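You operate a simulated robot arm through the tools that you are given. There is no shell and no other tool. Be economical: measure what you need, move in short steps, check, and stop when the job is done.

You run a simulated two-armed robot. Do the job below in one go: nothing can be reset, and whatever is moved stays where it is left.

Task
Take the rag from the right end of the packing bench and lay it out flat on the top of the kitting bench.
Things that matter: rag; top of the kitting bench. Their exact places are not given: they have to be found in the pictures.

The check looks at the end state, three seconds after you hand in, the way a careful person would. Anything else that was tipped, shoved, dropped, spilled or broken makes it a failure.

Robot
Two 7-joint arms with two-finger parallel grippers on one trunk, on a base that drives. Base frame: it is fixed to the floor where the robot stands at the start and does not move with it; the origin is under the middle of the robot, x ahead of it, y to its left, z up. Readings come in mm, degrees, newtons and seconds.
The left shoulder is at the start at [70, 163, 1045], the right one opposite. Places, roughly: top of the kitting bench [2700, 900, 800]. Payload 3.43 kg a hand.
The TCP of each hand is the grasp point between the finger pads, 34 mm short of the fingertips. In the tool frame z runs along the fingers and y along their closing line. Largest opening 128 mm; finger width 24, thickness 12; the body of the gripper, 48 by 130 mm, starts 96 mm behind the TCP.
Orientation is told as [roll, pitch, yaw] about the base's x, y, z axes, in that order, counted from this pose: with the fingers straight down and closing along the base's y, the tool's x points along the base's -x, its y along +y and its z along -z.

Tools
- The arms move only by the tool step_arm. It takes "left_commands", "right_commands" or both (then of equal length, played together; a hand with none holds still); each is a list that holds one entry, the list of rows, each a list of 7 numbers: the shift along the base's x, y, z in mm, then the turn, a rotation vector about the base's x, y, z in rad, then the opening in per cent of the stroke, from 0 (shut) to 100 (fully open). In form: [[[tx, ty, tz, ax, ay, az, hand], ...]]. A call has 1 to 8 rows; each row is the pose to reach, as a shift and turn from the pose commanded when the call began. Rows are played at 5 a second. More than 50 mm and 8.6 degrees between two rows, or a gripper value outside its range, and nothing of the call is played. A pose out of reach is approached as far as the arm can. The call stops where the force on the tool passes 40 N (or 10 N more than at its start, if that is more) or the arm is blocked; 0.2 s more then pass. The fingers move at their own pace (about 153 mm/s each) and stop on an object; they squeeze with about 32 N. The grip force told is the motor's: it shows also when the fingers shut on nothing. Time passes only in rows, and 0.2 s behind the last, so rows that repeat a pose let the fingers close. It gives the time, the measured TCP pose, the force on the tool (base axes), the opening and the grip force at its end, in the units of the frame above (readings bear some noise), with the torque about the TCP (base axes, N m) and any sound that the robot's microphone picked up.
- Cameras (640 x 400 px; columns grow to the right, rows downward): "scene" is now at [135.2, -23.4, 1271.5]; the picture's right is [-0.21, -0.98, 0.00], its down [-0.65, 0.14, -0.75] and it looks along [0.73, -0.16, -0.66] (base axes); focal length 253 px, centre (320, 200). "left" rides on the left gripper at [76, 11, -160] in its tool frame; the picture's right is [-0.15, 0.99, 0.00], its down [-0.88, -0.13, -0.46] and it looks along [-0.45, -0.07, 0.89] (tool axes); focal length 234 px, centre (320, 200). "right" rides on the right gripper at [76, -11, -160] in its tool frame; the picture's right is [0.15, 0.99, 0.00], its down [-0.88, 0.13, -0.46] and it looks along [-0.45, 0.07, 0.89] (tool axes); focal length 234 px, centre (320, 200).
- grab_frame(camera): a new picture of that camera. No time passes.
- lift_body(by): slides the trunk up (or, below 0, down) by that many mm; the arms and the scene camera ride with it, the base frame stays. It gives what a move gives, with no picture.
- base_move(legs): drives the robot by 1 to 6 legs, each [ahead, left, turn to the left] in mm, mm and degrees, along the robot's own axes; the way and the turn of a leg run together, so that a leg with both is an arc; at most 1500 mm and 180 degrees a leg. The arms and the cameras ride along, it lands a little off, and it stops where it bumps. It gives what a move gives.
- aim_head(pan, tilt): turns the head with the scene camera to pan (to the left, within 86 degrees either way) and tilt (down, from -29 to 69), counted from straight ahead of the robot. It gives what a move gives.
- measure_at(camera, pixels): for up to 12 pixels [column, row] of the newest picture of that camera ("zoom" is the newest enlarged one), the place [x, y, z] in the base frame of the surface seen there, good to about 2 mm, but the place of the scene camera against the robot may be out by one fixed shift of up to 12 mm in any direction. No time passes.
- zoom(camera, box): a new picture of the part [left, top, right, bottom] of that camera's present view, enlarged. No time passes.
- hand_in(): hands the job in; it is judged then, once.

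Work in short steps. Measure before you move; look again where a grasp or a placing could have gone wrong, and mend it. You have 80 turns and 78 pictures in all, those below and enlarged ones among them. Open the grippers and draw the arms clear of the work before you hand the job in, unless the task says otherwise; then end with one line.

The tools are called after "Emit:" as name(argument=value, ...) on one line, values as JSON. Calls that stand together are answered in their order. step_arm: Moves the arms, as the interface text tells. Its arguments: {"type":"object","properties":{"left_commands":{"type":"array","items":{"type":"array","items":{"type":"array","items":{"type":"number"}}}},"right_commands":{"type":"array","items":{"type":"array","items":{"type":"array","items":{"type":"number"}}}}},"required":[]} The other tools are called the same way: lift_body (by) slides the trunk up or down; base_move (legs) drives the base; aim_head (pan, tilt) turns the head that bears the scene camera; grab_frame (camera) takes a picture; measure_at (camera, pixels) gives the place of the surface under pixels of a picture; zoom (camera, box) takes an enlarged picture of a part of a camera's view; hand_in () hands the job in.

At the start:

```text
clock: 0.0
left_ee_pos: [577.0, 83.3, 1024.5]
left_tcp_rot: [0.0, 0.0, 0.0]
left_ft_force: [-0.1, 0.0, -0.2]
left_moment: [0.03, 0.06, 0.01]
left_grip_width: 127.8
left_gripper_force: 0.0
right_ee_pos: [482.2, -358.1, 1065.7]
right_tcp_rot: [0.0, 0.0, 0.0]
right_ft_force: [-0.7, -1.2, -0.3]
right_moment: [0.01, 0.01, 0.03]
right_grip_width: 128.1
right_gripper_force: 0.1
trunk travel left (down, up): [-525.0, 415.0]
robot x, y, heading: [1.5, -2.2, -0.2]
head pan, tilt: [-12.3, 41.4]
```

scene: 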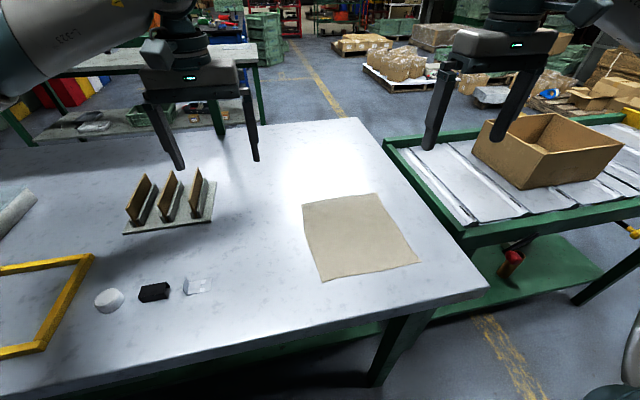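
right: 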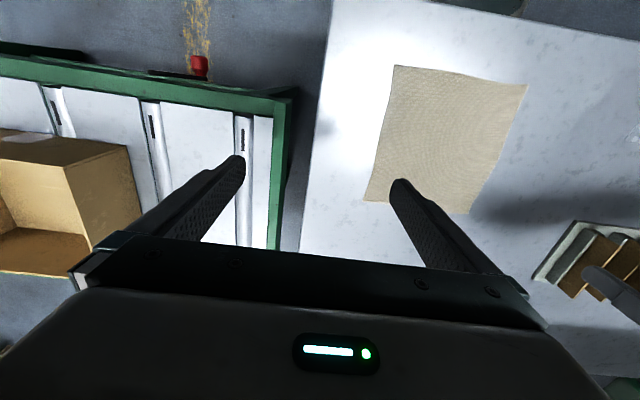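
left: 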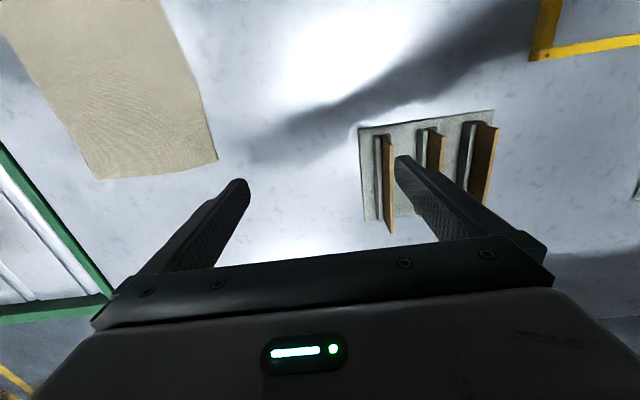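

The rag lies in the scene picture with corners near (303,203), (371,193), (420,261), (322,280). I measure these, the table and the bench edges.

Emit:
measure_at(camera="scene", pixels=[[305, 206], [370, 195], [417, 260], [323, 278], [360, 235], [440, 265], [280, 230], [484, 288], [357, 120], [210, 225], [200, 285], [400, 160]])

Emit:
measure_at(camera="right", pixels=[[396, 68], [524, 86], [468, 210], [368, 198], [450, 140], [350, 120]])

Emit:
aim_head(pan=20, tilt=15)

Emit:
grab_frame(camera="scene")

```text
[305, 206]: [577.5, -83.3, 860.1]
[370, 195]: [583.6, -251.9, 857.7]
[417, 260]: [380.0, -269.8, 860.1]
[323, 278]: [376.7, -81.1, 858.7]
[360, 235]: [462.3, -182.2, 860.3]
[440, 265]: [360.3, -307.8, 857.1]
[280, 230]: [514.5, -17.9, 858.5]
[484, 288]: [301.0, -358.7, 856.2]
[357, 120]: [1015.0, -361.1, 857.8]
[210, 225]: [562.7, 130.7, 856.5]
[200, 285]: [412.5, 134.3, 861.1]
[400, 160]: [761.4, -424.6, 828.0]
```

```text
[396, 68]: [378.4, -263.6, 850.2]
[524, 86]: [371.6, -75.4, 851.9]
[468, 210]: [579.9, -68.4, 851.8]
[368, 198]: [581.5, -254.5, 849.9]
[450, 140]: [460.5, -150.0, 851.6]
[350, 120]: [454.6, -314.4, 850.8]
```

```text
clock: 1.0
left_ee_pos: [576.2, 82.9, 1024.4]
left_tcp_rot: [0.0, 0.1, 0.1]
left_ft_force: [-0.7, -0.3, 0.9]
left_moment: [0.0, 0.01, 0.01]
left_grip_width: 128.1
left_gripper_force: 0.0
right_ee_pos: [482.7, -358.4, 1065.9]
right_tcp_rot: [0.0, 0.0, -0.1]
right_ft_force: [0.2, -0.2, 0.6]
right_moment: [0.0, -0.01, -0.02]
right_grip_width: 128.0
right_gripper_force: 0.1
trunk travel left (down, up): [-525.0, 415.0]
robot x, y, heading: [3.6, -3.5, 0.1]
head pan, tilt: [20.0, 15.0]
```

```text
74 pictures are left
```

scene: 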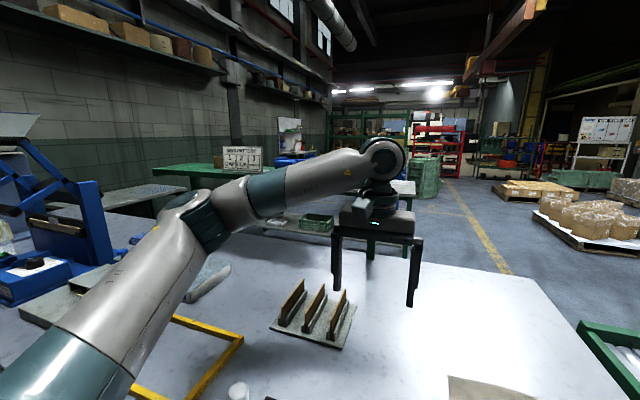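

The bench top reads z≈851 with the wrist camera (scene camera about 8 mm too high), and the rag spans x 372–582, y −265…−70. Before picking, I look for the kitting bench and the route to it.

Emit:
aim_head(pan=60, tilt=20)

Emit:
grab_frame(camera="scene")

Emit:
aim_head(pan=-50, tilt=20)

Emit:
grab_frame(camera="scene")

```text
clock: 2.0
left_ee_pos: [576.4, 83.6, 1024.1]
left_tcp_rot: [0.0, 0.0, 0.0]
left_ft_force: [-0.4, -1.3, 0.3]
left_moment: [-0.03, 0.0, 0.02]
left_grip_width: 127.8
left_gripper_force: 0.0
right_ee_pos: [482.4, -358.2, 1064.5]
right_tcp_rot: [0.0, 0.0, 0.0]
right_ft_force: [-0.2, 0.6, -0.2]
right_moment: [0.01, 0.0, -0.01]
right_grip_width: 128.3
right_gripper_force: 0.0
trunk travel left (down, up): [-525.0, 415.0]
robot x, y, heading: [-1.0, -0.9, -0.0]
head pan, tilt: [60.0, 20.0]
```

```text
73 pictures are left
```

scene: 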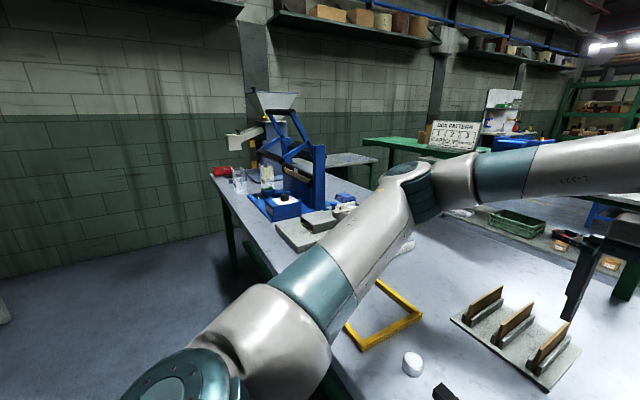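

```text
clock: 3.9
left_ee_pos: [576.4, 83.4, 1024.9]
left_tcp_rot: [0.1, 0.0, 0.1]
left_ft_force: [0.2, -1.3, -0.7]
left_moment: [-0.04, 0.02, 0.01]
left_grip_width: 128.0
left_gripper_force: 0.0
right_ee_pos: [483.0, -358.7, 1065.9]
right_tcp_rot: [0.0, 0.0, 0.1]
right_ft_force: [1.1, -0.3, 0.1]
right_moment: [0.02, 0.0, 0.02]
right_grip_width: 128.2
right_gripper_force: 0.1
trunk travel left (down, up): [-525.0, 415.0]
robot x, y, heading: [-1.3, 0.9, -0.2]
head pan, tilt: [-50.0, 20.0]
```

```text
72 pictures are left
```

scene: 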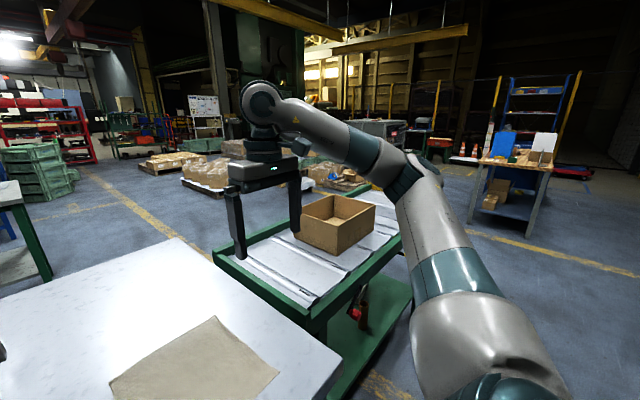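

The conveyor table stands to the right with the bench's far aisle beyond it. I measure the conveyor corners, floor points, and the table seen at left.

Emit:
measure_at(camera="scene", pixels=[[216, 257], [322, 325], [404, 240], [330, 195], [175, 240], [342, 365], [20, 205], [50, 275], [110, 190], [390, 385], [195, 185], [470, 215]])

Emit:
aim_head(pan=8, tilt=15)

Emit:
grab_frame(camera="scene")

```text
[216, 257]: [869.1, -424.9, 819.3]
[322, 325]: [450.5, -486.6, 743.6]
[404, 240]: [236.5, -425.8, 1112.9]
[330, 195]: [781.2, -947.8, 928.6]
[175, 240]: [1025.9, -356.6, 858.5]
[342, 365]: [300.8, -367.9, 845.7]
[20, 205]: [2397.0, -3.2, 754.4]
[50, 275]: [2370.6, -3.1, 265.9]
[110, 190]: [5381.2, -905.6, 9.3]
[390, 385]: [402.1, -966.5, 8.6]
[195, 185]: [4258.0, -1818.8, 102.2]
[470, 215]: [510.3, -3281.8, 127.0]
```

```text
clock: 5.2
left_ee_pos: [577.0, 82.7, 1024.7]
left_tcp_rot: [0.0, 0.0, 0.1]
left_ft_force: [-0.2, 0.1, -1.5]
left_moment: [0.01, 0.01, 0.03]
left_grip_width: 127.7
left_gripper_force: 0.1
right_ee_pos: [482.5, -359.0, 1066.0]
right_tcp_rot: [0.0, 0.0, -0.1]
right_ft_force: [0.5, 1.1, 0.3]
right_moment: [-0.02, -0.01, 0.02]
right_grip_width: 127.7
right_gripper_force: 0.1
trunk travel left (down, up): [-525.0, 415.0]
robot x, y, heading: [-0.5, -1.5, 0.2]
head pan, tilt: [8.0, 15.0]
```

```text
71 pictures are left
```

scene: 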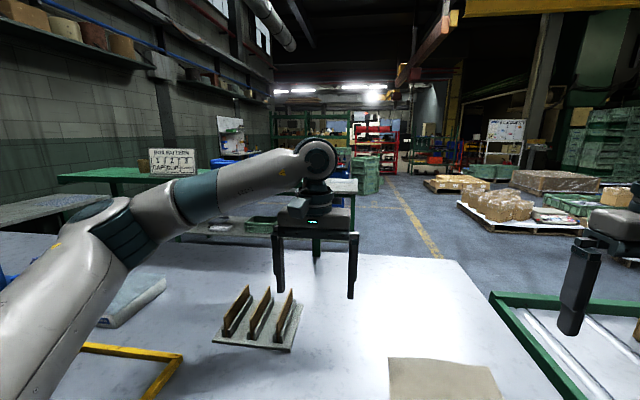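

The rag edges are clear. I drive 165 mm right to centre on the rag (hands ride at z>1000, above everything there), then turn the hands so the fingers close along x.

Emit:
base_move(legs=[[0, -165, 0]])

Emit:
step_arm(left_commands=[[[0, 0, 0, 0, 0, -0.145, 100], [0, 0, 5, 0, 0, -0.29, 100], [0, 0, 10, 0, 0, -0.435, 100], [0, 0, 15, 0, 0, -0.58, 100], [0, 0, 20, 0, 0, -0.725, 100], [0, 0, 25, 0, 0, -0.87, 80], [0, 0, 30, 0, 0, -1.015, 60], [0, 0, 36, 0, 0, -1.16, 40]]], right_commands=[[[0, 0, 0, 0, 0, 0.145, 100], [0, 20, 0, 0, 0, 0.29, 100], [10, 40, 0, 0, 0, 0.435, 100], [20, 60, 0, 0, 0, 0.58, 100], [30, 80, 0, 0, 0, 0.725, 100], [40, 100, 0, 0, 0, 0.87, 80], [50, 120, 0, 0, 0, 1.015, 60], [60, 140, -5, 0, 0, 1.16, 40]]])

```text
clock: 6.7
left_ee_pos: [577.8, -83.7, 1024.5]
left_tcp_rot: [-0.1, 0.0, 0.1]
left_ft_force: [-0.3, 0.1, 0.2]
left_moment: [0.03, 0.0, 0.0]
left_grip_width: 128.1
left_gripper_force: 0.1
right_ee_pos: [483.7, -525.9, 1065.9]
right_tcp_rot: [0.0, 0.0, -0.1]
right_ft_force: [-0.6, -0.2, -0.3]
right_moment: [0.02, 0.01, 0.0]
right_grip_width: 127.8
right_gripper_force: 0.1
trunk travel left (down, up): [-525.0, 415.0]
robot x, y, heading: [3.1, -159.8, 0.0]
head pan, tilt: [8.0, 15.0]
```

```text
clock: 8.4
left_ee_pos: [577.9, -83.7, 1059.7]
left_tcp_rot: [-0.1, -0.1, -66.6]
left_ft_force: [-0.1, 0.3, 0.7]
left_moment: [0.01, -0.01, 0.0]
left_grip_width: 51.4
left_gripper_force: 0.1
right_ee_pos: [523.9, -369.8, 1055.4]
right_tcp_rot: [-0.1, 0.0, 66.2]
right_ft_force: [-0.1, -0.2, -1.2]
right_moment: [-0.03, -0.01, -0.04]
right_grip_width: 51.4
right_gripper_force: 0.1
right hand out of reach, approached as far as the arm can: row 8
trunk travel left (down, up): [-525.0, 415.0]
robot x, y, heading: [-0.7, -168.9, 0.0]
head pan, tilt: [8.0, 15.0]
```

Both hands turned 66° and the right reached slightly short. I continue turning to 90° while bringing the right hand inward.

Emit:
step_arm(left_commands=[[[0, 0, -10, 0, 0, -0.14, 40], [0, 0, -20, 0, 0, -0.28, 40], [-10, 0, -30, 0, 0, -0.4, 40], [-20, -5, -40, 0, 0, -0.41, 40]]], right_commands=[[[0, 30, -10, 0, 0, 0.14, 40], [5, 60, -20, 0, 0, 0.28, 40], [10, 90, -30, 0, 0, 0.4, 40], [15, 120, -40, 0, 0, 0.41, 40]]])

Emit:
aim_head(pan=0, tilt=45)

Emit:
grab_frame(camera="scene")

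```text
clock: 9.4
left_ee_pos: [477.1, -112.0, 1005.9]
left_tcp_rot: [0.0, -0.1, -89.5]
left_ft_force: [0.4, -0.1, -0.4]
left_moment: [0.0, 0.04, -0.02]
left_grip_width: 51.1
left_gripper_force: 0.0
left hand out of reach, approached as far as the arm can: row 1, 2, 3, 4
right_ee_pos: [471.7, -232.4, 1004.7]
right_tcp_rot: [0.0, 0.1, 89.5]
right_ft_force: [0.1, 0.6, 0.1]
right_moment: [-0.04, 0.03, 0.02]
right_grip_width: 51.3
right_gripper_force: 0.1
right hand out of reach, approached as far as the arm can: row 1, 2, 3, 4
trunk travel left (down, up): [-525.0, 415.0]
robot x, y, heading: [-1.1, -165.6, -0.2]
head pan, tilt: [8.0, 15.0]
```

```text
clock: 10.4
left_ee_pos: [477.5, -111.8, 1007.2]
left_tcp_rot: [0.1, 0.0, -89.4]
left_ft_force: [0.3, 0.1, -0.6]
left_moment: [0.0, 0.0, -0.02]
left_grip_width: 51.1
left_gripper_force: 0.0
right_ee_pos: [472.2, -231.4, 1006.9]
right_tcp_rot: [0.0, 0.1, 89.5]
right_ft_force: [-0.8, 0.4, -0.1]
right_moment: [0.0, 0.03, 0.02]
right_grip_width: 51.3
right_gripper_force: 0.0
trunk travel left (down, up): [-525.0, 415.0]
robot x, y, heading: [3.3, -166.2, 0.1]
head pan, tilt: [0.0, 45.0]
```

```text
70 pictures are left
```

scene: 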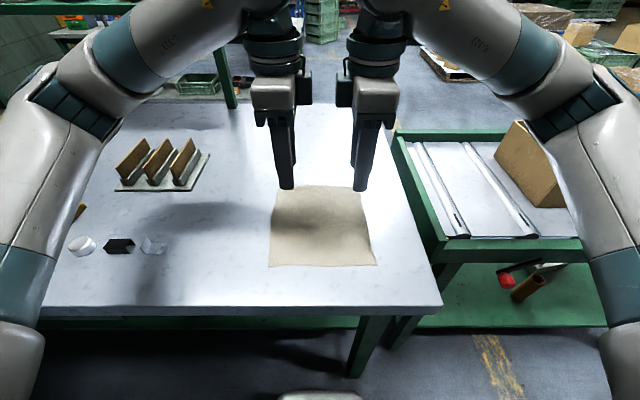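

At 90° the wrists limit reach to x≈475. I turn both back to about 60°, which suits a diagonal pinch of the far corners, and check what pose results.

Emit:
step_arm(left_commands=[[[0, 0, 0, 0, 0, 0.14, 31], [0, 0, 0, 0, 0, 0.28, 31], [0, 0, 0, 0, 0, 0.42, 31], [0, 0, 0, 0, 0, 0.515, 31]]], right_commands=[[[0, 0, 0, 0, 0, -0.14, 31], [0, 0, 0, 0, 0, -0.28, 31], [0, 0, 0, 0, 0, -0.42, 31], [0, 0, 0, 0, 0, -0.515, 31]]])

```text
clock: 11.4
left_ee_pos: [475.0, -113.5, 1010.2]
left_tcp_rot: [0.1, 0.0, -60.3]
left_ft_force: [0.0, -0.2, -0.3]
left_moment: [0.01, 0.02, 0.0]
left_grip_width: 39.7
left_gripper_force: 0.0
right_ee_pos: [476.2, -229.5, 1007.9]
right_tcp_rot: [-0.1, 0.0, 60.3]
right_ft_force: [-0.8, -1.4, -0.4]
right_moment: [-0.04, 0.03, -0.01]
right_grip_width: 39.5
right_gripper_force: 0.1
trunk travel left (down, up): [-525.0, 415.0]
robot x, y, heading: [-3.3, -167.8, -0.3]
head pan, tilt: [0.0, 45.0]
```

Pose resets to the actual one. I move to above the corners: left to (544,−98), right to (545,−229), z≈930.

Emit:
step_arm(left_commands=[[[30, 6, -20, 0, 0, 0, 31], [69, 15, -40, 0, 0, 0, 31], [69, 15, -80, 0, 0, 0, 31]]], right_commands=[[[30, 0, -20, 0, 0, 0, 31], [69, 0, -40, 0, 0, 0, 31], [69, 0, -78, 0, 0, 0, 31]]])

Emit:
grab_frame(camera="right")

Emit:
grab_frame(camera="left")

```text
clock: 12.2
left_ee_pos: [541.2, -99.7, 929.4]
left_tcp_rot: [0.0, 0.0, -60.4]
left_ft_force: [-0.3, -0.1, -0.3]
left_moment: [0.0, 0.02, -0.05]
left_grip_width: 39.6
left_gripper_force: 0.0
right_ee_pos: [545.4, -229.7, 927.2]
right_tcp_rot: [0.1, 0.0, 60.4]
right_ft_force: [-0.1, -0.2, 0.7]
right_moment: [-0.01, 0.0, -0.01]
right_grip_width: 39.4
right_gripper_force: 0.1
trunk travel left (down, up): [-525.0, 415.0]
robot x, y, heading: [-2.1, -169.2, -0.4]
head pan, tilt: [0.0, 45.0]
```

```text
69 pictures are left
```

right: 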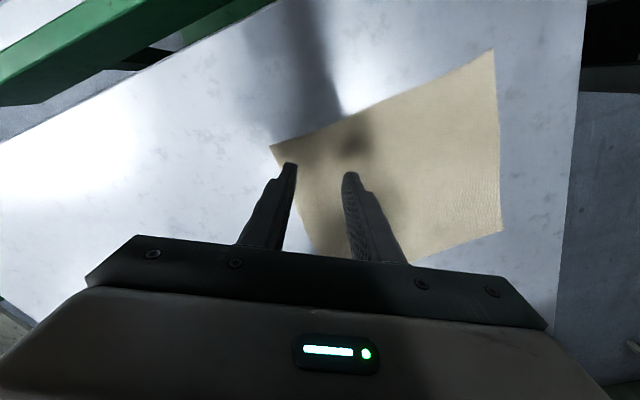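

```text
68 pictures are left
```

left: 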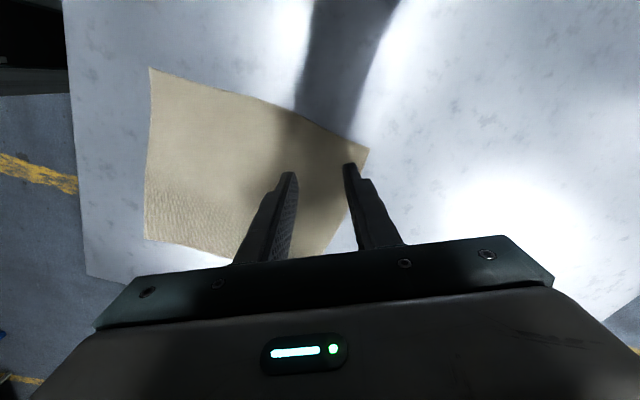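

In the right picture the far-right corner is near (270,147), in the left picture the far-left corner is near (368,150). I measure these to fix the finger positions.

Emit:
measure_at(camera="right", pixels=[[274, 149], [313, 245], [490, 55], [360, 150]])

Emit:
measure_at(camera="left", pixels=[[364, 151], [332, 230], [154, 73], [260, 140]])

```text
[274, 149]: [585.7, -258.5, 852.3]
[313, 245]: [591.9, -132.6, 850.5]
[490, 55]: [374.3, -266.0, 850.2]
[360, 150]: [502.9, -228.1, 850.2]
```

```text
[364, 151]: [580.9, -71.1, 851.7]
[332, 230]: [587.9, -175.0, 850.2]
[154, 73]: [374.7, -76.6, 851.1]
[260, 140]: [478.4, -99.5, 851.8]
```

Corners match the plan. I lower both hands until the fingertips touch the rag lightly (TCP ≈ 884).

Emit:
step_arm(left_commands=[[[0, 0, -25, 0, 0, 0, 31], [0, 0, -40, 0, 0, 0, 31], [0, 0, -45, 0, 0, 0, 31], [0, 0, -47, 0, 0, 0, 31]]], right_commands=[[[0, 0, -23, 0, 0, 0, 31], [0, 0, -38, 0, 0, 0, 31], [0, 0, -43, 0, 0, 0, 31], [0, 0, -45, 0, 0, 0, 31]]])

```text
clock: 13.2
left_ee_pos: [541.3, -99.3, 885.3]
left_tcp_rot: [0.2, -0.2, -60.4]
left_ft_force: [0.8, -1.7, 12.0]
left_moment: [0.03, -0.06, -0.03]
left_grip_width: 39.8
left_gripper_force: 0.1
right_ee_pos: [545.6, -232.0, 884.8]
right_tcp_rot: [0.0, -0.2, 60.4]
right_ft_force: [0.9, 1.0, 3.0]
right_moment: [0.01, -0.07, 0.01]
right_grip_width: 39.9
right_gripper_force: 0.2
trunk travel left (down, up): [-525.0, 415.0]
robot x, y, heading: [-0.9, -167.2, -0.1]
head pan, tilt: [0.0, 45.0]
```

Both hands touch (12 N and 3 N). I press the right one 1 mm more and close both on the cloth.

Emit:
step_arm(left_commands=[[[0, 0, 0, 0, 0, 0, 20], [0, 0, 0, 0, 0, 0, 10], [0, 0, 0, 0, 0, 0, 0], [0, 0, 0, 0, 0, 0, 0], [0, 0, 0, 0, 0, 0, 0]]], right_commands=[[[0, 0, -1.5, 0, 0, 0, 20], [0, 0, -1.5, 0, 0, 0, 10], [0, 0, -1.5, 0, 0, 0, 0], [0, 0, -1.5, 0, 0, 0, 0], [0, 0, -1.5, 0, 0, 0, 0]]])

Emit:
grab_frame(camera="scene")

Emit:
grab_frame(camera="left")

```text
clock: 14.4
left_ee_pos: [541.2, -99.7, 886.0]
left_tcp_rot: [0.0, -0.2, -60.5]
left_ft_force: [3.2, -10.3, 17.9]
left_moment: [-0.25, -0.07, 0.0]
left_grip_width: 2.0
left_gripper_force: 32.0
right_ee_pos: [544.0, -231.8, 885.9]
right_tcp_rot: [-0.1, -0.1, 60.4]
right_ft_force: [-1.0, 10.0, 10.3]
right_moment: [0.3, 0.01, -0.03]
right_grip_width: 1.7
right_gripper_force: 32.3
trunk travel left (down, up): [-525.0, 415.0]
robot x, y, heading: [-0.7, -162.6, -0.3]
head pan, tilt: [0.0, 45.0]
```

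```text
67 pictures are left
```

scene: 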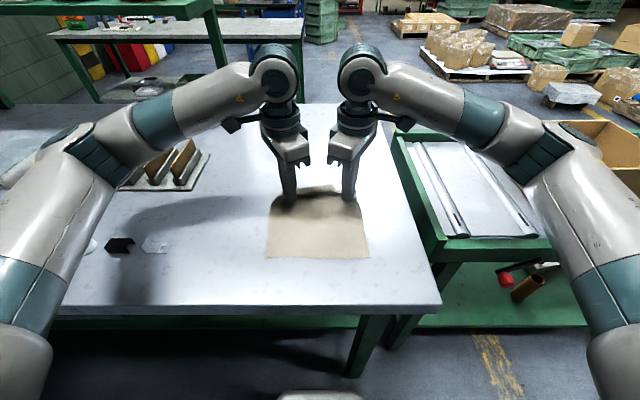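

```text
66 pictures are left
```

left: 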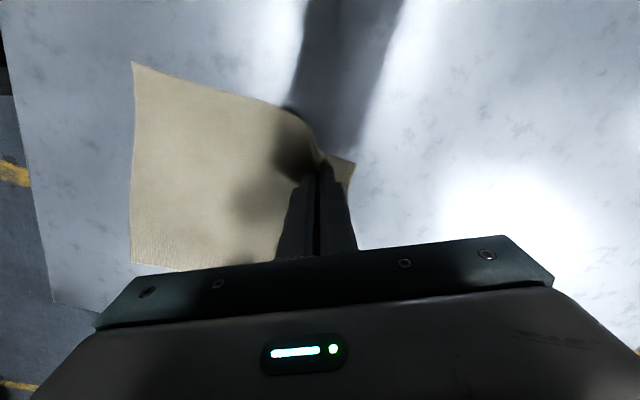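

Both hands pinch cloth (widths 2.0 and 1.7 mm, fold visible at (325,165)). I lift the trunk 260 mm so arms keep their shape and the rag hangs free.

Emit:
lift_body(by=260)

Emit:
grab_frame(camera="scene")

```text
clock: 17.1
left_ee_pos: [542.6, -98.7, 1142.1]
left_tcp_rot: [-0.1, 0.0, -60.4]
left_ft_force: [0.2, -8.4, 0.0]
left_moment: [-0.33, -0.03, -0.01]
left_grip_width: 1.8
left_gripper_force: 31.8
right_ee_pos: [545.2, -230.4, 1143.4]
right_tcp_rot: [0.0, 0.0, 60.3]
right_ft_force: [0.5, 9.3, 0.7]
right_moment: [0.36, 0.02, -0.04]
right_grip_width: 1.9
right_gripper_force: 31.8
trunk travel left (down, up): [-785.0, 155.0]
robot x, y, heading: [1.2, -167.5, -0.1]
head pan, tilt: [0.0, 45.0]
```

```text
65 pictures are left
```

scene: 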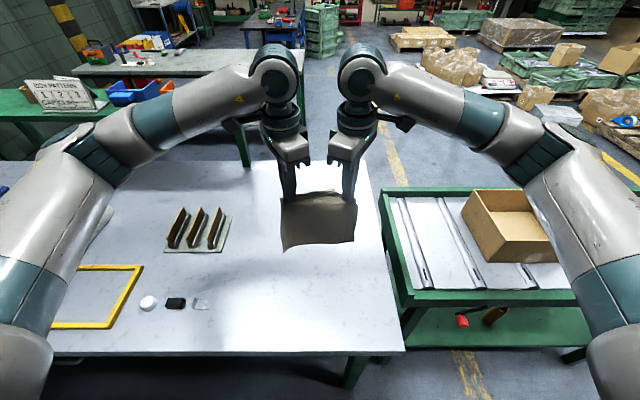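

The rag hangs between both hands. Now I measure the bench behind (its top near (75,75)–(300,65)) and the route landmarks.

Emit:
measure_at(camera="scene", pixels=[[80, 74], [297, 72], [297, 52], [120, 50], [200, 62], [20, 140], [100, 107], [250, 165], [320, 165], [403, 348], [300, 130], [590, 290]])

Emit:
zoom(camera="scene", box=[0, 0, 320, 200])

Emit:
aim_head(pan=-60, tilt=35)

Emit:
grab_frame(camera="scene")

```text
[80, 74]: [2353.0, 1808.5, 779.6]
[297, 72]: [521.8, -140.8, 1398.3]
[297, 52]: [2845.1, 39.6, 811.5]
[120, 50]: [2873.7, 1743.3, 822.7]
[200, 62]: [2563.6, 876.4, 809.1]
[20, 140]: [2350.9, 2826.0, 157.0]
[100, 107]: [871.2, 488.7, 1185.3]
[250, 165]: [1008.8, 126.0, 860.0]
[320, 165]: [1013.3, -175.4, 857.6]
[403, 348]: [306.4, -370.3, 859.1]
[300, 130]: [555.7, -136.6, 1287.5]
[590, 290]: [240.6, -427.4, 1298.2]
```

```text
2.00 times, centred on (160, 100) of scene
```

zoom: 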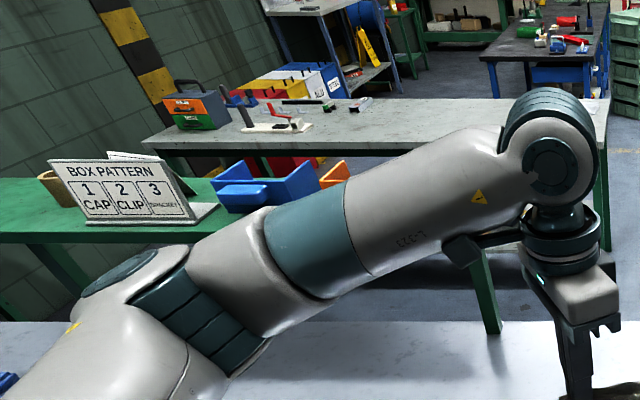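

```text
clock: 18.4
left_ee_pos: [542.2, -98.2, 1142.4]
left_tcp_rot: [0.0, 0.0, -60.4]
left_ft_force: [0.5, -9.0, 0.0]
left_moment: [-0.32, -0.01, 0.02]
left_grip_width: 1.8
left_gripper_force: 31.7
right_ee_pos: [545.4, -231.4, 1143.8]
right_tcp_rot: [0.0, 0.0, 60.5]
right_ft_force: [-0.5, 9.3, -0.6]
right_moment: [0.33, -0.01, -0.04]
right_grip_width: 1.8
right_gripper_force: 32.0
trunk travel left (down, up): [-785.0, 155.0]
robot x, y, heading: [-0.7, -167.0, 0.0]
head pan, tilt: [-60.0, 35.0]
```

```text
63 pictures are left
```

scene: 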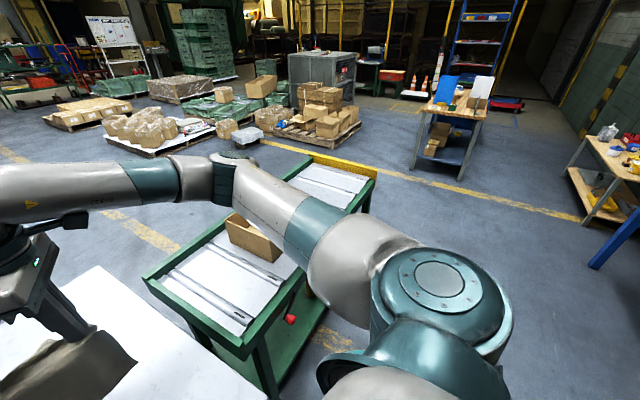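

The conveyor ends near (340,160) with floor all around it. I measure its end and floor obstacles for the detour.

Emit:
measure_at(camera="scene", pixels=[[377, 178], [315, 155], [365, 210], [268, 225], [240, 140], [160, 155], [310, 140], [415, 165], [180, 240], [330, 340], [470, 250], [590, 225]])

```text
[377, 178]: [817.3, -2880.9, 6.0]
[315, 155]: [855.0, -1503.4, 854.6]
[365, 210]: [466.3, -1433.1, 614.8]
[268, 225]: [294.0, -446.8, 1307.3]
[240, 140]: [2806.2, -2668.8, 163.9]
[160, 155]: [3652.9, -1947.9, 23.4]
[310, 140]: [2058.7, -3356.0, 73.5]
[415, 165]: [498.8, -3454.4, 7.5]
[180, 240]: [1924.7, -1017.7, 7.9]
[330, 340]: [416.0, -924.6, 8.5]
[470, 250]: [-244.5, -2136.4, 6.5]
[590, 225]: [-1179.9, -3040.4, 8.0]
```

Conveyor spans y to −1510; the corridor y −1600…−3300 is clear. Before backing off I check the floor at both sides and slightly behind.

Emit:
aim_head(pan=-86, tilt=30)

Emit:
grab_frame(camera="scene")

Emit:
aim_head(pan=86, tilt=30)

Emit:
grab_frame(camera="scene")

```text
clock: 19.3
left_ee_pos: [542.5, -98.8, 1143.0]
left_tcp_rot: [0.0, -0.1, -60.5]
left_ft_force: [0.5, -9.4, -0.8]
left_moment: [-0.35, 0.03, 0.04]
left_grip_width: 1.6
left_gripper_force: 32.2
right_ee_pos: [546.1, -230.5, 1144.6]
right_tcp_rot: [0.0, 0.0, 60.4]
right_ft_force: [-0.3, 9.5, 0.2]
right_moment: [0.31, 0.05, -0.03]
right_grip_width: 1.8
right_gripper_force: 31.9
trunk travel left (down, up): [-785.0, 155.0]
robot x, y, heading: [-0.6, -165.6, -0.1]
head pan, tilt: [-85.9, 30.0]
```

```text
62 pictures are left
```

scene: 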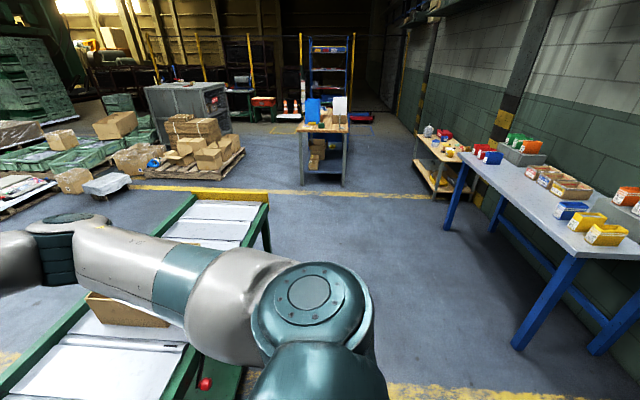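

```text
clock: 21.9
left_ee_pos: [543.3, -99.3, 1143.2]
left_tcp_rot: [0.1, 0.0, -60.5]
left_ft_force: [1.2, -10.1, 0.6]
left_moment: [-0.32, -0.03, 0.06]
left_grip_width: 1.7
left_gripper_force: 32.0
right_ee_pos: [545.5, -231.0, 1143.7]
right_tcp_rot: [0.0, 0.0, 60.3]
right_ft_force: [-0.3, 9.6, 0.4]
right_moment: [0.34, 0.02, -0.03]
right_grip_width: 1.9
right_gripper_force: 32.2
trunk travel left (down, up): [-785.0, 155.0]
robot x, y, heading: [0.9, -166.7, -0.1]
head pan, tilt: [85.9, 30.0]
```

```text
61 pictures are left
```

scene: 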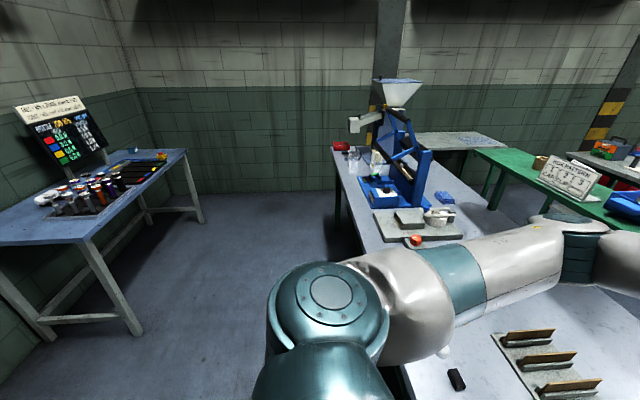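

Benches stand behind at both sides; I measure the left one's near side and then the right one for the space behind me.

Emit:
measure_at(camera="scene", pixels=[[140, 334], [85, 243], [185, 152], [200, 222], [260, 260]])

Emit:
aim_head(pan=-86, tilt=40)

Emit:
grab_frame(camera="scene")

Emit:
measure_at(camera="scene", pixels=[[520, 300], [580, 215], [470, 115], [520, 170], [450, 250], [430, 150]])

```text
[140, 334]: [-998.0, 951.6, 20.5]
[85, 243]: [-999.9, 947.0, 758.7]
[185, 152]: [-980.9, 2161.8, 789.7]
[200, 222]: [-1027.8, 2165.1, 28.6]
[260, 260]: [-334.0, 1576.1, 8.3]
```

```text
clock: 24.5
left_ee_pos: [543.0, -98.1, 1143.7]
left_tcp_rot: [0.0, -0.1, -60.4]
left_ft_force: [0.8, -9.1, 0.3]
left_moment: [-0.36, 0.0, 0.04]
left_grip_width: 2.0
left_gripper_force: 31.4
right_ee_pos: [546.8, -230.7, 1142.8]
right_tcp_rot: [-0.1, 0.0, 60.4]
right_ft_force: [-0.1, 9.3, -0.3]
right_moment: [0.34, -0.02, -0.04]
right_grip_width: 2.0
right_gripper_force: 32.5
trunk travel left (down, up): [-785.0, 155.0]
robot x, y, heading: [-0.2, -166.4, -0.0]
head pan, tilt: [-85.9, 40.0]
```

```text
60 pictures are left
```

scene: 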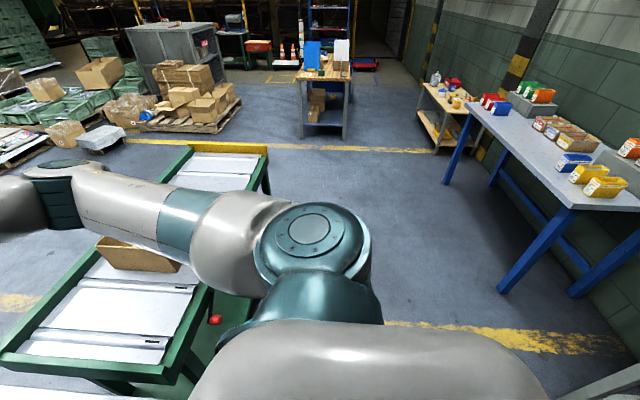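

```text
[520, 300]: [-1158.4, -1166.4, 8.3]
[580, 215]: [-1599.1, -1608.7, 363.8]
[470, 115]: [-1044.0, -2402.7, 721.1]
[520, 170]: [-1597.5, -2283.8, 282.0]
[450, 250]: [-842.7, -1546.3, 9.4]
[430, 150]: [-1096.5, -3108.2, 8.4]
```

There is ~1 m free behind and a wide lane to the right of the conveyor. I back off 300 mm and strafe right to y≈−2200, then look ahead.

Emit:
base_move(legs=[[-300, 0, 0], [0, -1030, 0], [0, -1000, 0]])

Emit:
aim_head(pan=0, tilt=30)

Emit:
grab_frame(camera="scene")

```text
clock: 36.4
left_ee_pos: [229.2, -2138.2, 1143.6]
left_tcp_rot: [0.0, -0.1, -60.3]
left_ft_force: [0.5, -8.8, 0.3]
left_moment: [-0.36, -0.01, -0.01]
left_grip_width: 1.8
left_gripper_force: 32.4
right_ee_pos: [232.4, -2270.6, 1144.0]
right_tcp_rot: [0.0, 0.1, 60.6]
right_ft_force: [-0.7, 9.0, 0.0]
right_moment: [0.31, 0.01, -0.02]
right_grip_width: 2.0
right_gripper_force: 32.6
trunk travel left (down, up): [-785.0, 155.0]
robot x, y, heading: [-313.7, -2210.4, 0.1]
head pan, tilt: [-85.9, 40.0]
```

```text
clock: 38.0
left_ee_pos: [227.8, -2139.1, 1142.4]
left_tcp_rot: [-0.1, -0.1, -60.3]
left_ft_force: [-0.5, -9.2, -0.3]
left_moment: [-0.27, -0.02, 0.04]
left_grip_width: 1.6
left_gripper_force: 32.2
right_ee_pos: [232.3, -2270.4, 1143.8]
right_tcp_rot: [0.0, 0.0, 60.6]
right_ft_force: [-0.5, 9.2, 0.0]
right_moment: [0.29, 0.01, 0.01]
right_grip_width: 1.8
right_gripper_force: 31.7
trunk travel left (down, up): [-785.0, 155.0]
robot x, y, heading: [-316.8, -2207.3, -0.1]
head pan, tilt: [0.0, 30.0]
```

```text
59 pictures are left
```

scene: 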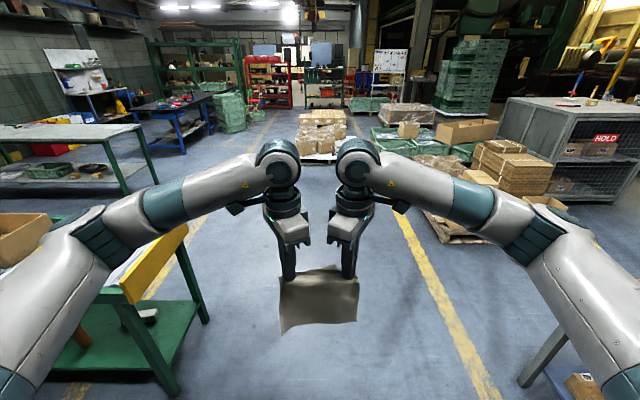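

The lane ahead is open; a pallet sits at right near (450,235) and another ahead at (315,150). I measure them.

Emit:
measure_at(camera="scene", pixels=[[440, 240], [425, 212], [300, 160], [540, 380], [190, 315], [145, 180], [250, 200], [330, 200]])

```text
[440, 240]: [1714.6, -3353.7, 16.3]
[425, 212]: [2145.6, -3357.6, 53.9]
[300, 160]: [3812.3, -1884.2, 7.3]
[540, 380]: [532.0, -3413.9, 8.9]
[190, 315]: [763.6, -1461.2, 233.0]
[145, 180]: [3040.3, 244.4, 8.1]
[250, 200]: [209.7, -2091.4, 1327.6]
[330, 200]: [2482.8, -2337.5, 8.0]
```

All clear. I drive forward to x≈1600, then strafe left to y≈−400 and look at the kitting bench.

Emit:
base_move(legs=[[1000, 0, 0], [920, 0, 0], [0, 900, 0], [0, 900, 0]])

Emit:
aim_head(pan=50, tilt=35)

Emit:
grab_frame(camera="scene")

```text
clock: 56.2
left_ee_pos: [2124.7, -330.9, 1143.3]
left_tcp_rot: [-0.1, 0.0, -60.0]
left_ft_force: [1.3, -8.7, -1.3]
left_moment: [-0.27, -0.02, 0.03]
left_grip_width: 1.7
left_gripper_force: 31.7
right_ee_pos: [2129.3, -462.1, 1144.5]
right_tcp_rot: [-0.1, 0.0, 60.9]
right_ft_force: [-1.2, 9.7, -0.3]
right_moment: [0.3, 0.01, 0.0]
right_grip_width: 1.8
right_gripper_force: 31.3
trunk travel left (down, up): [-785.0, 155.0]
robot x, y, heading: [1582.7, -401.1, 0.4]
head pan, tilt: [0.0, 30.0]
```

```text
clock: 57.4
left_ee_pos: [2125.6, -330.0, 1142.6]
left_tcp_rot: [0.0, -0.1, -60.0]
left_ft_force: [1.1, -8.5, -0.8]
left_moment: [-0.26, -0.02, 0.02]
left_grip_width: 2.1
left_gripper_force: 32.0
right_ee_pos: [2129.6, -463.5, 1143.5]
right_tcp_rot: [0.0, -0.1, 60.9]
right_ft_force: [-0.6, 7.9, 0.3]
right_moment: [0.29, 0.03, -0.01]
right_grip_width: 1.8
right_gripper_force: 31.9
trunk travel left (down, up): [-785.0, 155.0]
robot x, y, heading: [1579.8, -400.4, 0.5]
head pan, tilt: [50.0, 35.0]
```

```text
58 pictures are left
```

scene: 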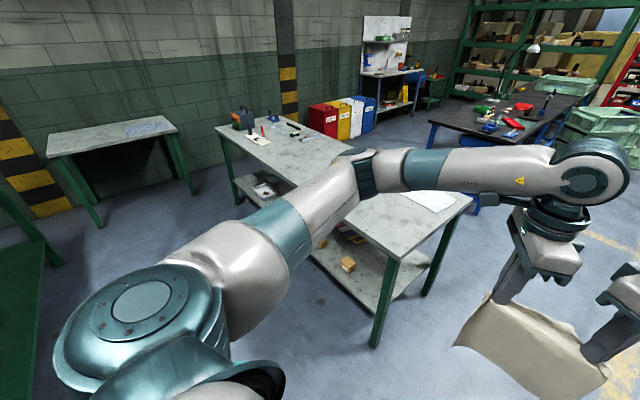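

The bench carries tools at its far (left) end and what looks like a paper near (430,200). I measure the bench outline, the paper and the green table at lower left.

Emit:
measure_at(camera="scene", pixels=[[432, 200], [458, 197], [390, 252], [470, 200], [405, 192], [218, 130], [305, 145], [45, 262], [400, 225], [350, 262], [265, 165], [440, 215]])

Emit:
zoom(camera="scene", box=[200, 80, 480, 260])

```text
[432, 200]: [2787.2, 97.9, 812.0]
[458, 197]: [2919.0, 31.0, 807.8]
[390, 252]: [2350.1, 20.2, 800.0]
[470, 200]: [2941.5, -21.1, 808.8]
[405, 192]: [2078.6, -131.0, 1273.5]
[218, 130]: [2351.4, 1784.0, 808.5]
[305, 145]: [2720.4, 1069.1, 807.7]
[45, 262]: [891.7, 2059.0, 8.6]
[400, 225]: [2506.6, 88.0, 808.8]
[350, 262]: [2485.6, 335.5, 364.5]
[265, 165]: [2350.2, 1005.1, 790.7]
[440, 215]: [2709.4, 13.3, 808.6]
```

```text
2.22 times, centred on (340, 170) of scene
```

zoom: 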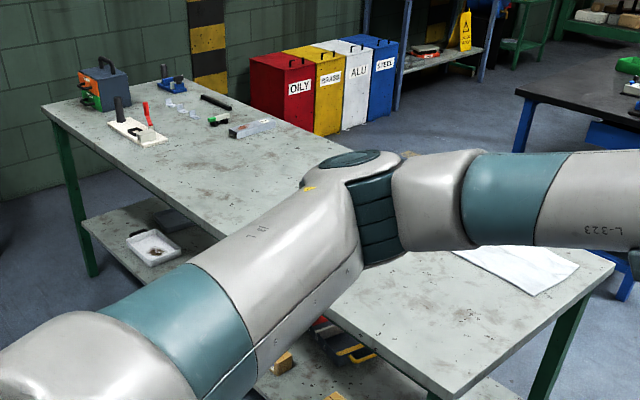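

A paper lies at the right end (x≈2700–2880, y≈50–250); the middle of the top looks empty. I strafe to y≈650 and look at it straight on.

Emit:
base_move(legs=[[0, 1050, 0]])

Emit:
aim_head(pan=0, tilt=35)

Emit:
grab_frame(camera="scene")

```text
clock: 62.9
left_ee_pos: [2118.2, 729.1, 1142.9]
left_tcp_rot: [-0.1, 0.1, -60.2]
left_ft_force: [0.6, -8.6, 0.0]
left_moment: [-0.24, 0.01, 0.02]
left_grip_width: 2.1
left_gripper_force: 32.0
right_ee_pos: [2123.2, 596.7, 1143.9]
right_tcp_rot: [0.0, 0.1, 60.8]
right_ft_force: [-0.3, 7.9, -0.4]
right_moment: [0.31, -0.02, -0.04]
right_grip_width: 1.5
right_gripper_force: 32.3
trunk travel left (down, up): [-785.0, 155.0]
robot x, y, heading: [1575.7, 662.3, 0.2]
head pan, tilt: [50.0, 35.0]
```

```text
clock: 64.0
left_ee_pos: [2118.6, 729.5, 1143.1]
left_tcp_rot: [0.0, -0.1, -60.1]
left_ft_force: [0.1, -8.2, 0.0]
left_moment: [-0.27, -0.02, 0.01]
left_grip_width: 2.0
left_gripper_force: 31.6
right_ee_pos: [2124.0, 598.6, 1143.4]
right_tcp_rot: [0.0, 0.0, 60.7]
right_ft_force: [0.2, 7.6, -0.1]
right_moment: [0.3, 0.01, -0.02]
right_grip_width: 1.7
right_gripper_force: 31.7
trunk travel left (down, up): [-785.0, 155.0]
robot x, y, heading: [1577.0, 659.7, 0.5]
head pan, tilt: [0.0, 35.0]
```

```text
56 pictures are left
```

scene: 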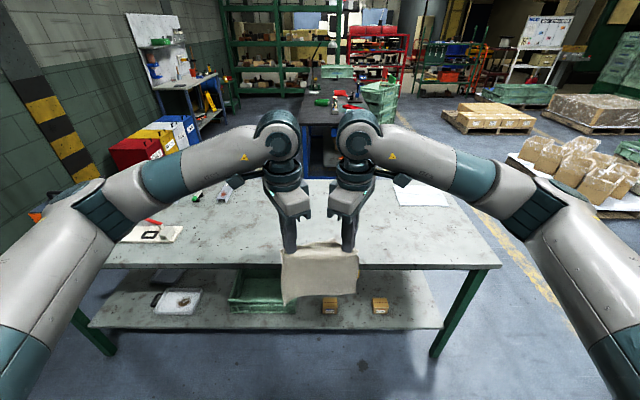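

The bench middle is empty in front of me. I measure the rag's lower edge at (287,300), (350,293) and the bench top, then close in.

Emit:
measure_at(camera="scene", pixels=[[288, 300], [350, 290], [320, 292], [285, 258], [320, 255], [355, 255], [310, 225], [250, 250], [400, 250], [480, 262], [322, 180], [395, 200]])

Emit:
base_move(legs=[[420, 0, 0]])

Emit:
step_arm(left_commands=[[[-20, 0, 25, 0, 0, 0, 0], [-40, 0, 50, 0, 0, 0, 0], [-60, 0, 75, 0, 0, 0, 0], [-80, 0, 100, 0, 0, 0, 0], [-100, 0, 120, 0, 0, 0, 0]]], right_commands=[[[-20, 0, 25, 0, 0, 0, 0], [-40, 0, 50, 0, 0, 0, 0], [-60, 0, 75, 0, 0, 0, 0], [-80, 0, 100, 0, 0, 0, 0], [-100, 0, 120, 0, 0, 0, 0]]])

Emit:
grab_frame(camera="scene")

```text
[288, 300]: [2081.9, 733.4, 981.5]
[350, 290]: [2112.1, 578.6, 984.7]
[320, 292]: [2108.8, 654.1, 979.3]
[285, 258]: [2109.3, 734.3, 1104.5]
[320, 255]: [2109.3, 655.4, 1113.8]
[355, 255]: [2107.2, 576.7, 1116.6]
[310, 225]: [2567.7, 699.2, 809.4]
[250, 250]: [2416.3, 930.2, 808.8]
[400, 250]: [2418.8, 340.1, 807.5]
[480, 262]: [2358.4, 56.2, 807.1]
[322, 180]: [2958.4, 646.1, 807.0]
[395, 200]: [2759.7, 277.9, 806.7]
```

```text
clock: 66.6
left_ee_pos: [2541.6, 728.9, 1143.6]
left_tcp_rot: [-0.1, -0.2, -60.5]
left_ft_force: [0.0, -7.4, -0.6]
left_moment: [-0.26, 0.04, 0.01]
left_grip_width: 1.9
left_gripper_force: 32.3
right_ee_pos: [2544.5, 597.3, 1143.4]
right_tcp_rot: [0.0, -0.1, 60.5]
right_ft_force: [-0.6, 8.6, -0.5]
right_moment: [0.24, -0.02, -0.02]
right_grip_width: 1.6
right_gripper_force: 31.6
trunk travel left (down, up): [-785.0, 155.0]
robot x, y, heading: [2002.2, 661.6, -0.0]
head pan, tilt: [0.0, 35.0]
```

```text
clock: 67.8
left_ee_pos: [2439.6, 729.2, 1266.5]
left_tcp_rot: [0.0, -0.1, -60.4]
left_ft_force: [0.0, -6.6, 0.5]
left_moment: [-0.27, -0.04, 0.05]
left_grip_width: 2.0
left_gripper_force: 31.8
right_ee_pos: [2445.7, 597.3, 1265.7]
right_tcp_rot: [0.1, 0.0, 60.5]
right_ft_force: [-0.3, 8.4, 0.4]
right_moment: [0.28, -0.02, -0.02]
right_grip_width: 2.1
right_gripper_force: 32.1
trunk travel left (down, up): [-785.0, 155.0]
robot x, y, heading: [2002.3, 662.4, -0.1]
head pan, tilt: [0.0, 35.0]
```

```text
55 pictures are left
```

scene: 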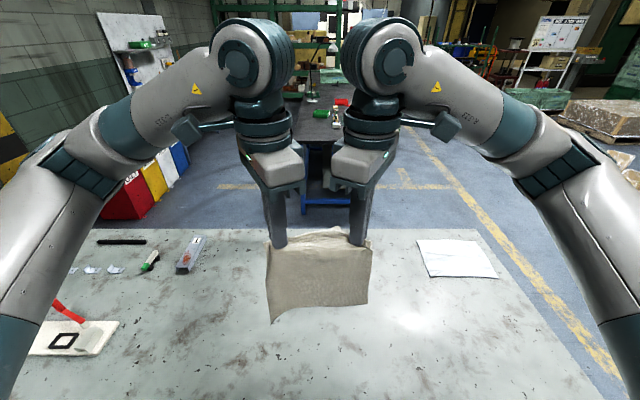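

Rag bottom hangs ≈170 mm below the TCP, bench top ≈800. I lower the trunk 285 mm so the lower edge is just above the bench.

Emit:
lift_body(by=-285)

Emit:
aim_head(pan=0, tilt=50)

Emit:
grab_frame(camera="scene")

```text
clock: 70.7
left_ee_pos: [2440.7, 727.9, 980.7]
left_tcp_rot: [0.1, -0.1, -60.3]
left_ft_force: [0.6, -8.7, 0.3]
left_moment: [-0.28, -0.01, 0.05]
left_grip_width: 1.6
left_gripper_force: 31.7
right_ee_pos: [2447.4, 597.9, 980.1]
right_tcp_rot: [0.0, 0.0, 60.5]
right_ft_force: [-1.0, 8.0, 0.7]
right_moment: [0.25, 0.01, 0.0]
right_grip_width: 1.8
right_gripper_force: 32.2
trunk travel left (down, up): [-500.0, 440.0]
robot x, y, heading: [2000.5, 662.2, 0.1]
head pan, tilt: [0.0, 35.0]
```

```text
clock: 71.5
left_ee_pos: [2441.7, 728.2, 979.1]
left_tcp_rot: [-0.2, -0.2, -60.4]
left_ft_force: [0.5, -8.8, 0.8]
left_moment: [-0.29, -0.04, 0.05]
left_grip_width: 1.7
left_gripper_force: 31.7
right_ee_pos: [2447.4, 597.1, 980.0]
right_tcp_rot: [0.0, 0.0, 60.5]
right_ft_force: [-0.1, 7.7, 0.1]
right_moment: [0.25, 0.06, -0.03]
right_grip_width: 1.9
right_gripper_force: 32.1
trunk travel left (down, up): [-500.0, 440.0]
robot x, y, heading: [1999.5, 657.9, -0.1]
head pan, tilt: [0.0, 50.0]
```

```text
54 pictures are left
```

scene: 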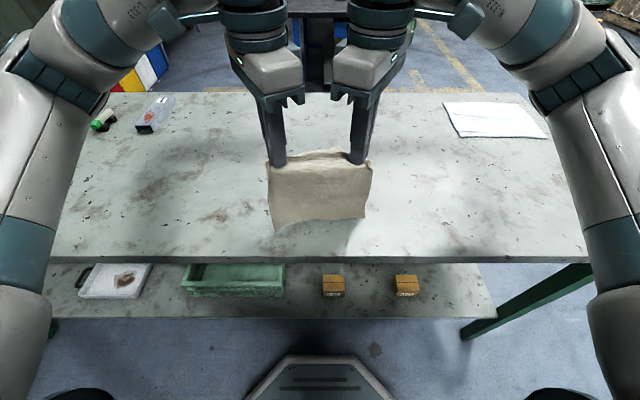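

Lower edge is just above the bench at x≈2430. I swing both hands forward and down along an arc so the rag lays with its free edge toward me; first most of the arc.

Emit:
step_arm(left_commands=[[[5, 0, -12, 0, 0, 0, 0], [40, 0, -18, 0, 0, 0, 0], [75, 0, -31, 0, 0, 0, 0], [105, 0, -52, 0, 0, 0, 0], [128, 0, -78, 0, 0, 0, 0], [138, 0, -95, 0, 0, 0, 0]]], right_commands=[[[5, 0, -12, 0, 0, 0, 0], [40, 0, -18, 0, 0, 0, 0], [75, 0, -31, 0, 0, 0, 0], [105, 0, -52, 0, 0, 0, 0], [128, 0, -78, 0, 0, 0, 0], [138, 0, -95, 0, 0, 0, 0]]])

Emit:
grab_frame(camera="scene")

```text
clock: 72.9
left_ee_pos: [2580.4, 729.4, 882.8]
left_tcp_rot: [0.0, 0.0, -60.4]
left_ft_force: [-0.3, -9.1, 0.1]
left_moment: [-0.38, 0.05, 0.03]
left_grip_width: 2.0
left_gripper_force: 32.0
right_ee_pos: [2585.3, 598.8, 884.2]
right_tcp_rot: [0.1, 0.0, 60.7]
right_ft_force: [0.0, 10.7, -0.3]
right_moment: [0.34, 0.01, -0.01]
right_grip_width: 2.0
right_gripper_force: 31.9
trunk travel left (down, up): [-500.0, 440.0]
robot x, y, heading: [1996.9, 660.0, 0.0]
head pan, tilt: [0.0, 50.0]
```

```text
53 pictures are left
```

scene: 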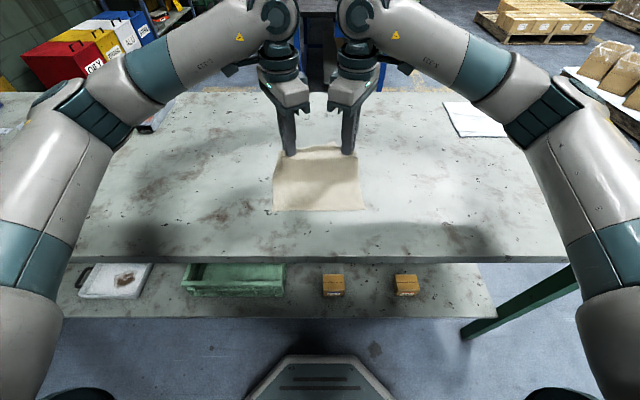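

Rag is mostly on the bench. I finish: a bit further forward, then straight down to fingertips at the bench top.

Emit:
step_arm(left_commands=[[[12, 0, -15, 0, 0, 0, 0], [17, 0, -30, 0, 0, 0, 0], [17, 0, -39, 0, 0, 0, 0], [17, 0, -44, 0, 0, 0, 0], [17, 0, -46, 0, 0, 0, 0]]], right_commands=[[[12, 0, -16, 0, 0, 0, 0], [17, 0, -31, 0, 0, 0, 0], [17, 0, -40, 0, 0, 0, 0], [17, 0, -45, 0, 0, 0, 0], [17, 0, -47, 0, 0, 0, 0]]])

Emit:
grab_frame(camera="scene")

Emit:
grab_frame(camera="left")

Emit:
grab_frame(camera="right")

```text
clock: 74.1
left_ee_pos: [2593.9, 728.8, 838.4]
left_tcp_rot: [0.0, 0.0, -60.4]
left_ft_force: [1.8, -8.5, 0.5]
left_moment: [-0.31, -0.03, 0.05]
left_grip_width: 1.9
left_gripper_force: 32.6
right_ee_pos: [2602.2, 595.5, 838.2]
right_tcp_rot: [0.0, 0.1, 60.5]
right_ft_force: [-0.4, 10.1, 0.3]
right_moment: [0.31, -0.02, -0.04]
right_grip_width: 2.0
right_gripper_force: 32.1
trunk travel left (down, up): [-500.0, 440.0]
robot x, y, heading: [2001.3, 659.4, -0.0]
head pan, tilt: [0.0, 50.0]
```

```text
52 pictures are left
```

scene: 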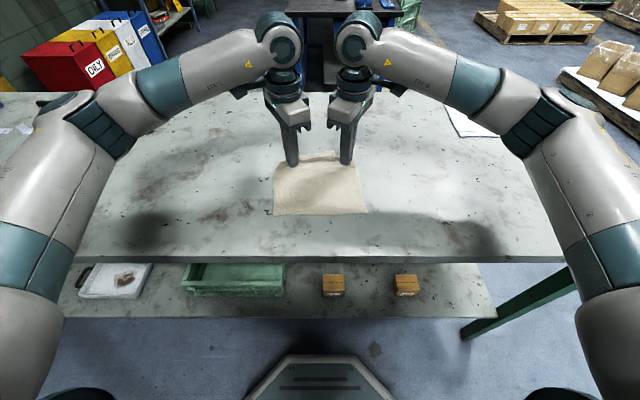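

```text
51 pictures are left
```

left: 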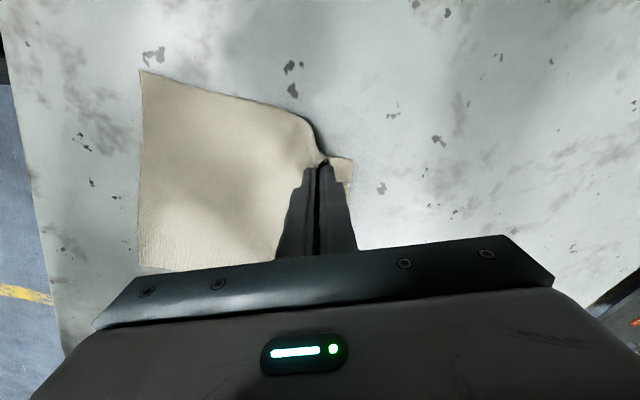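

```text
50 pictures are left
```

right: 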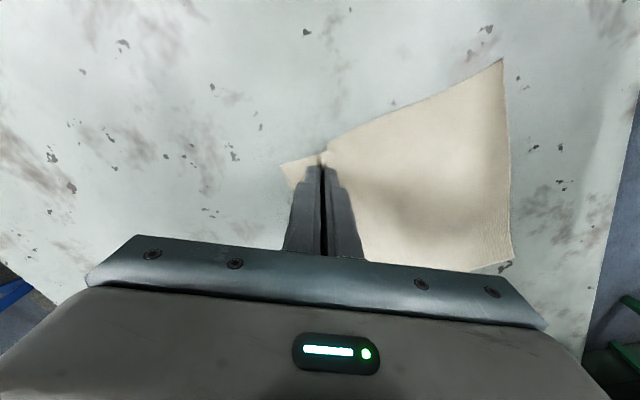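

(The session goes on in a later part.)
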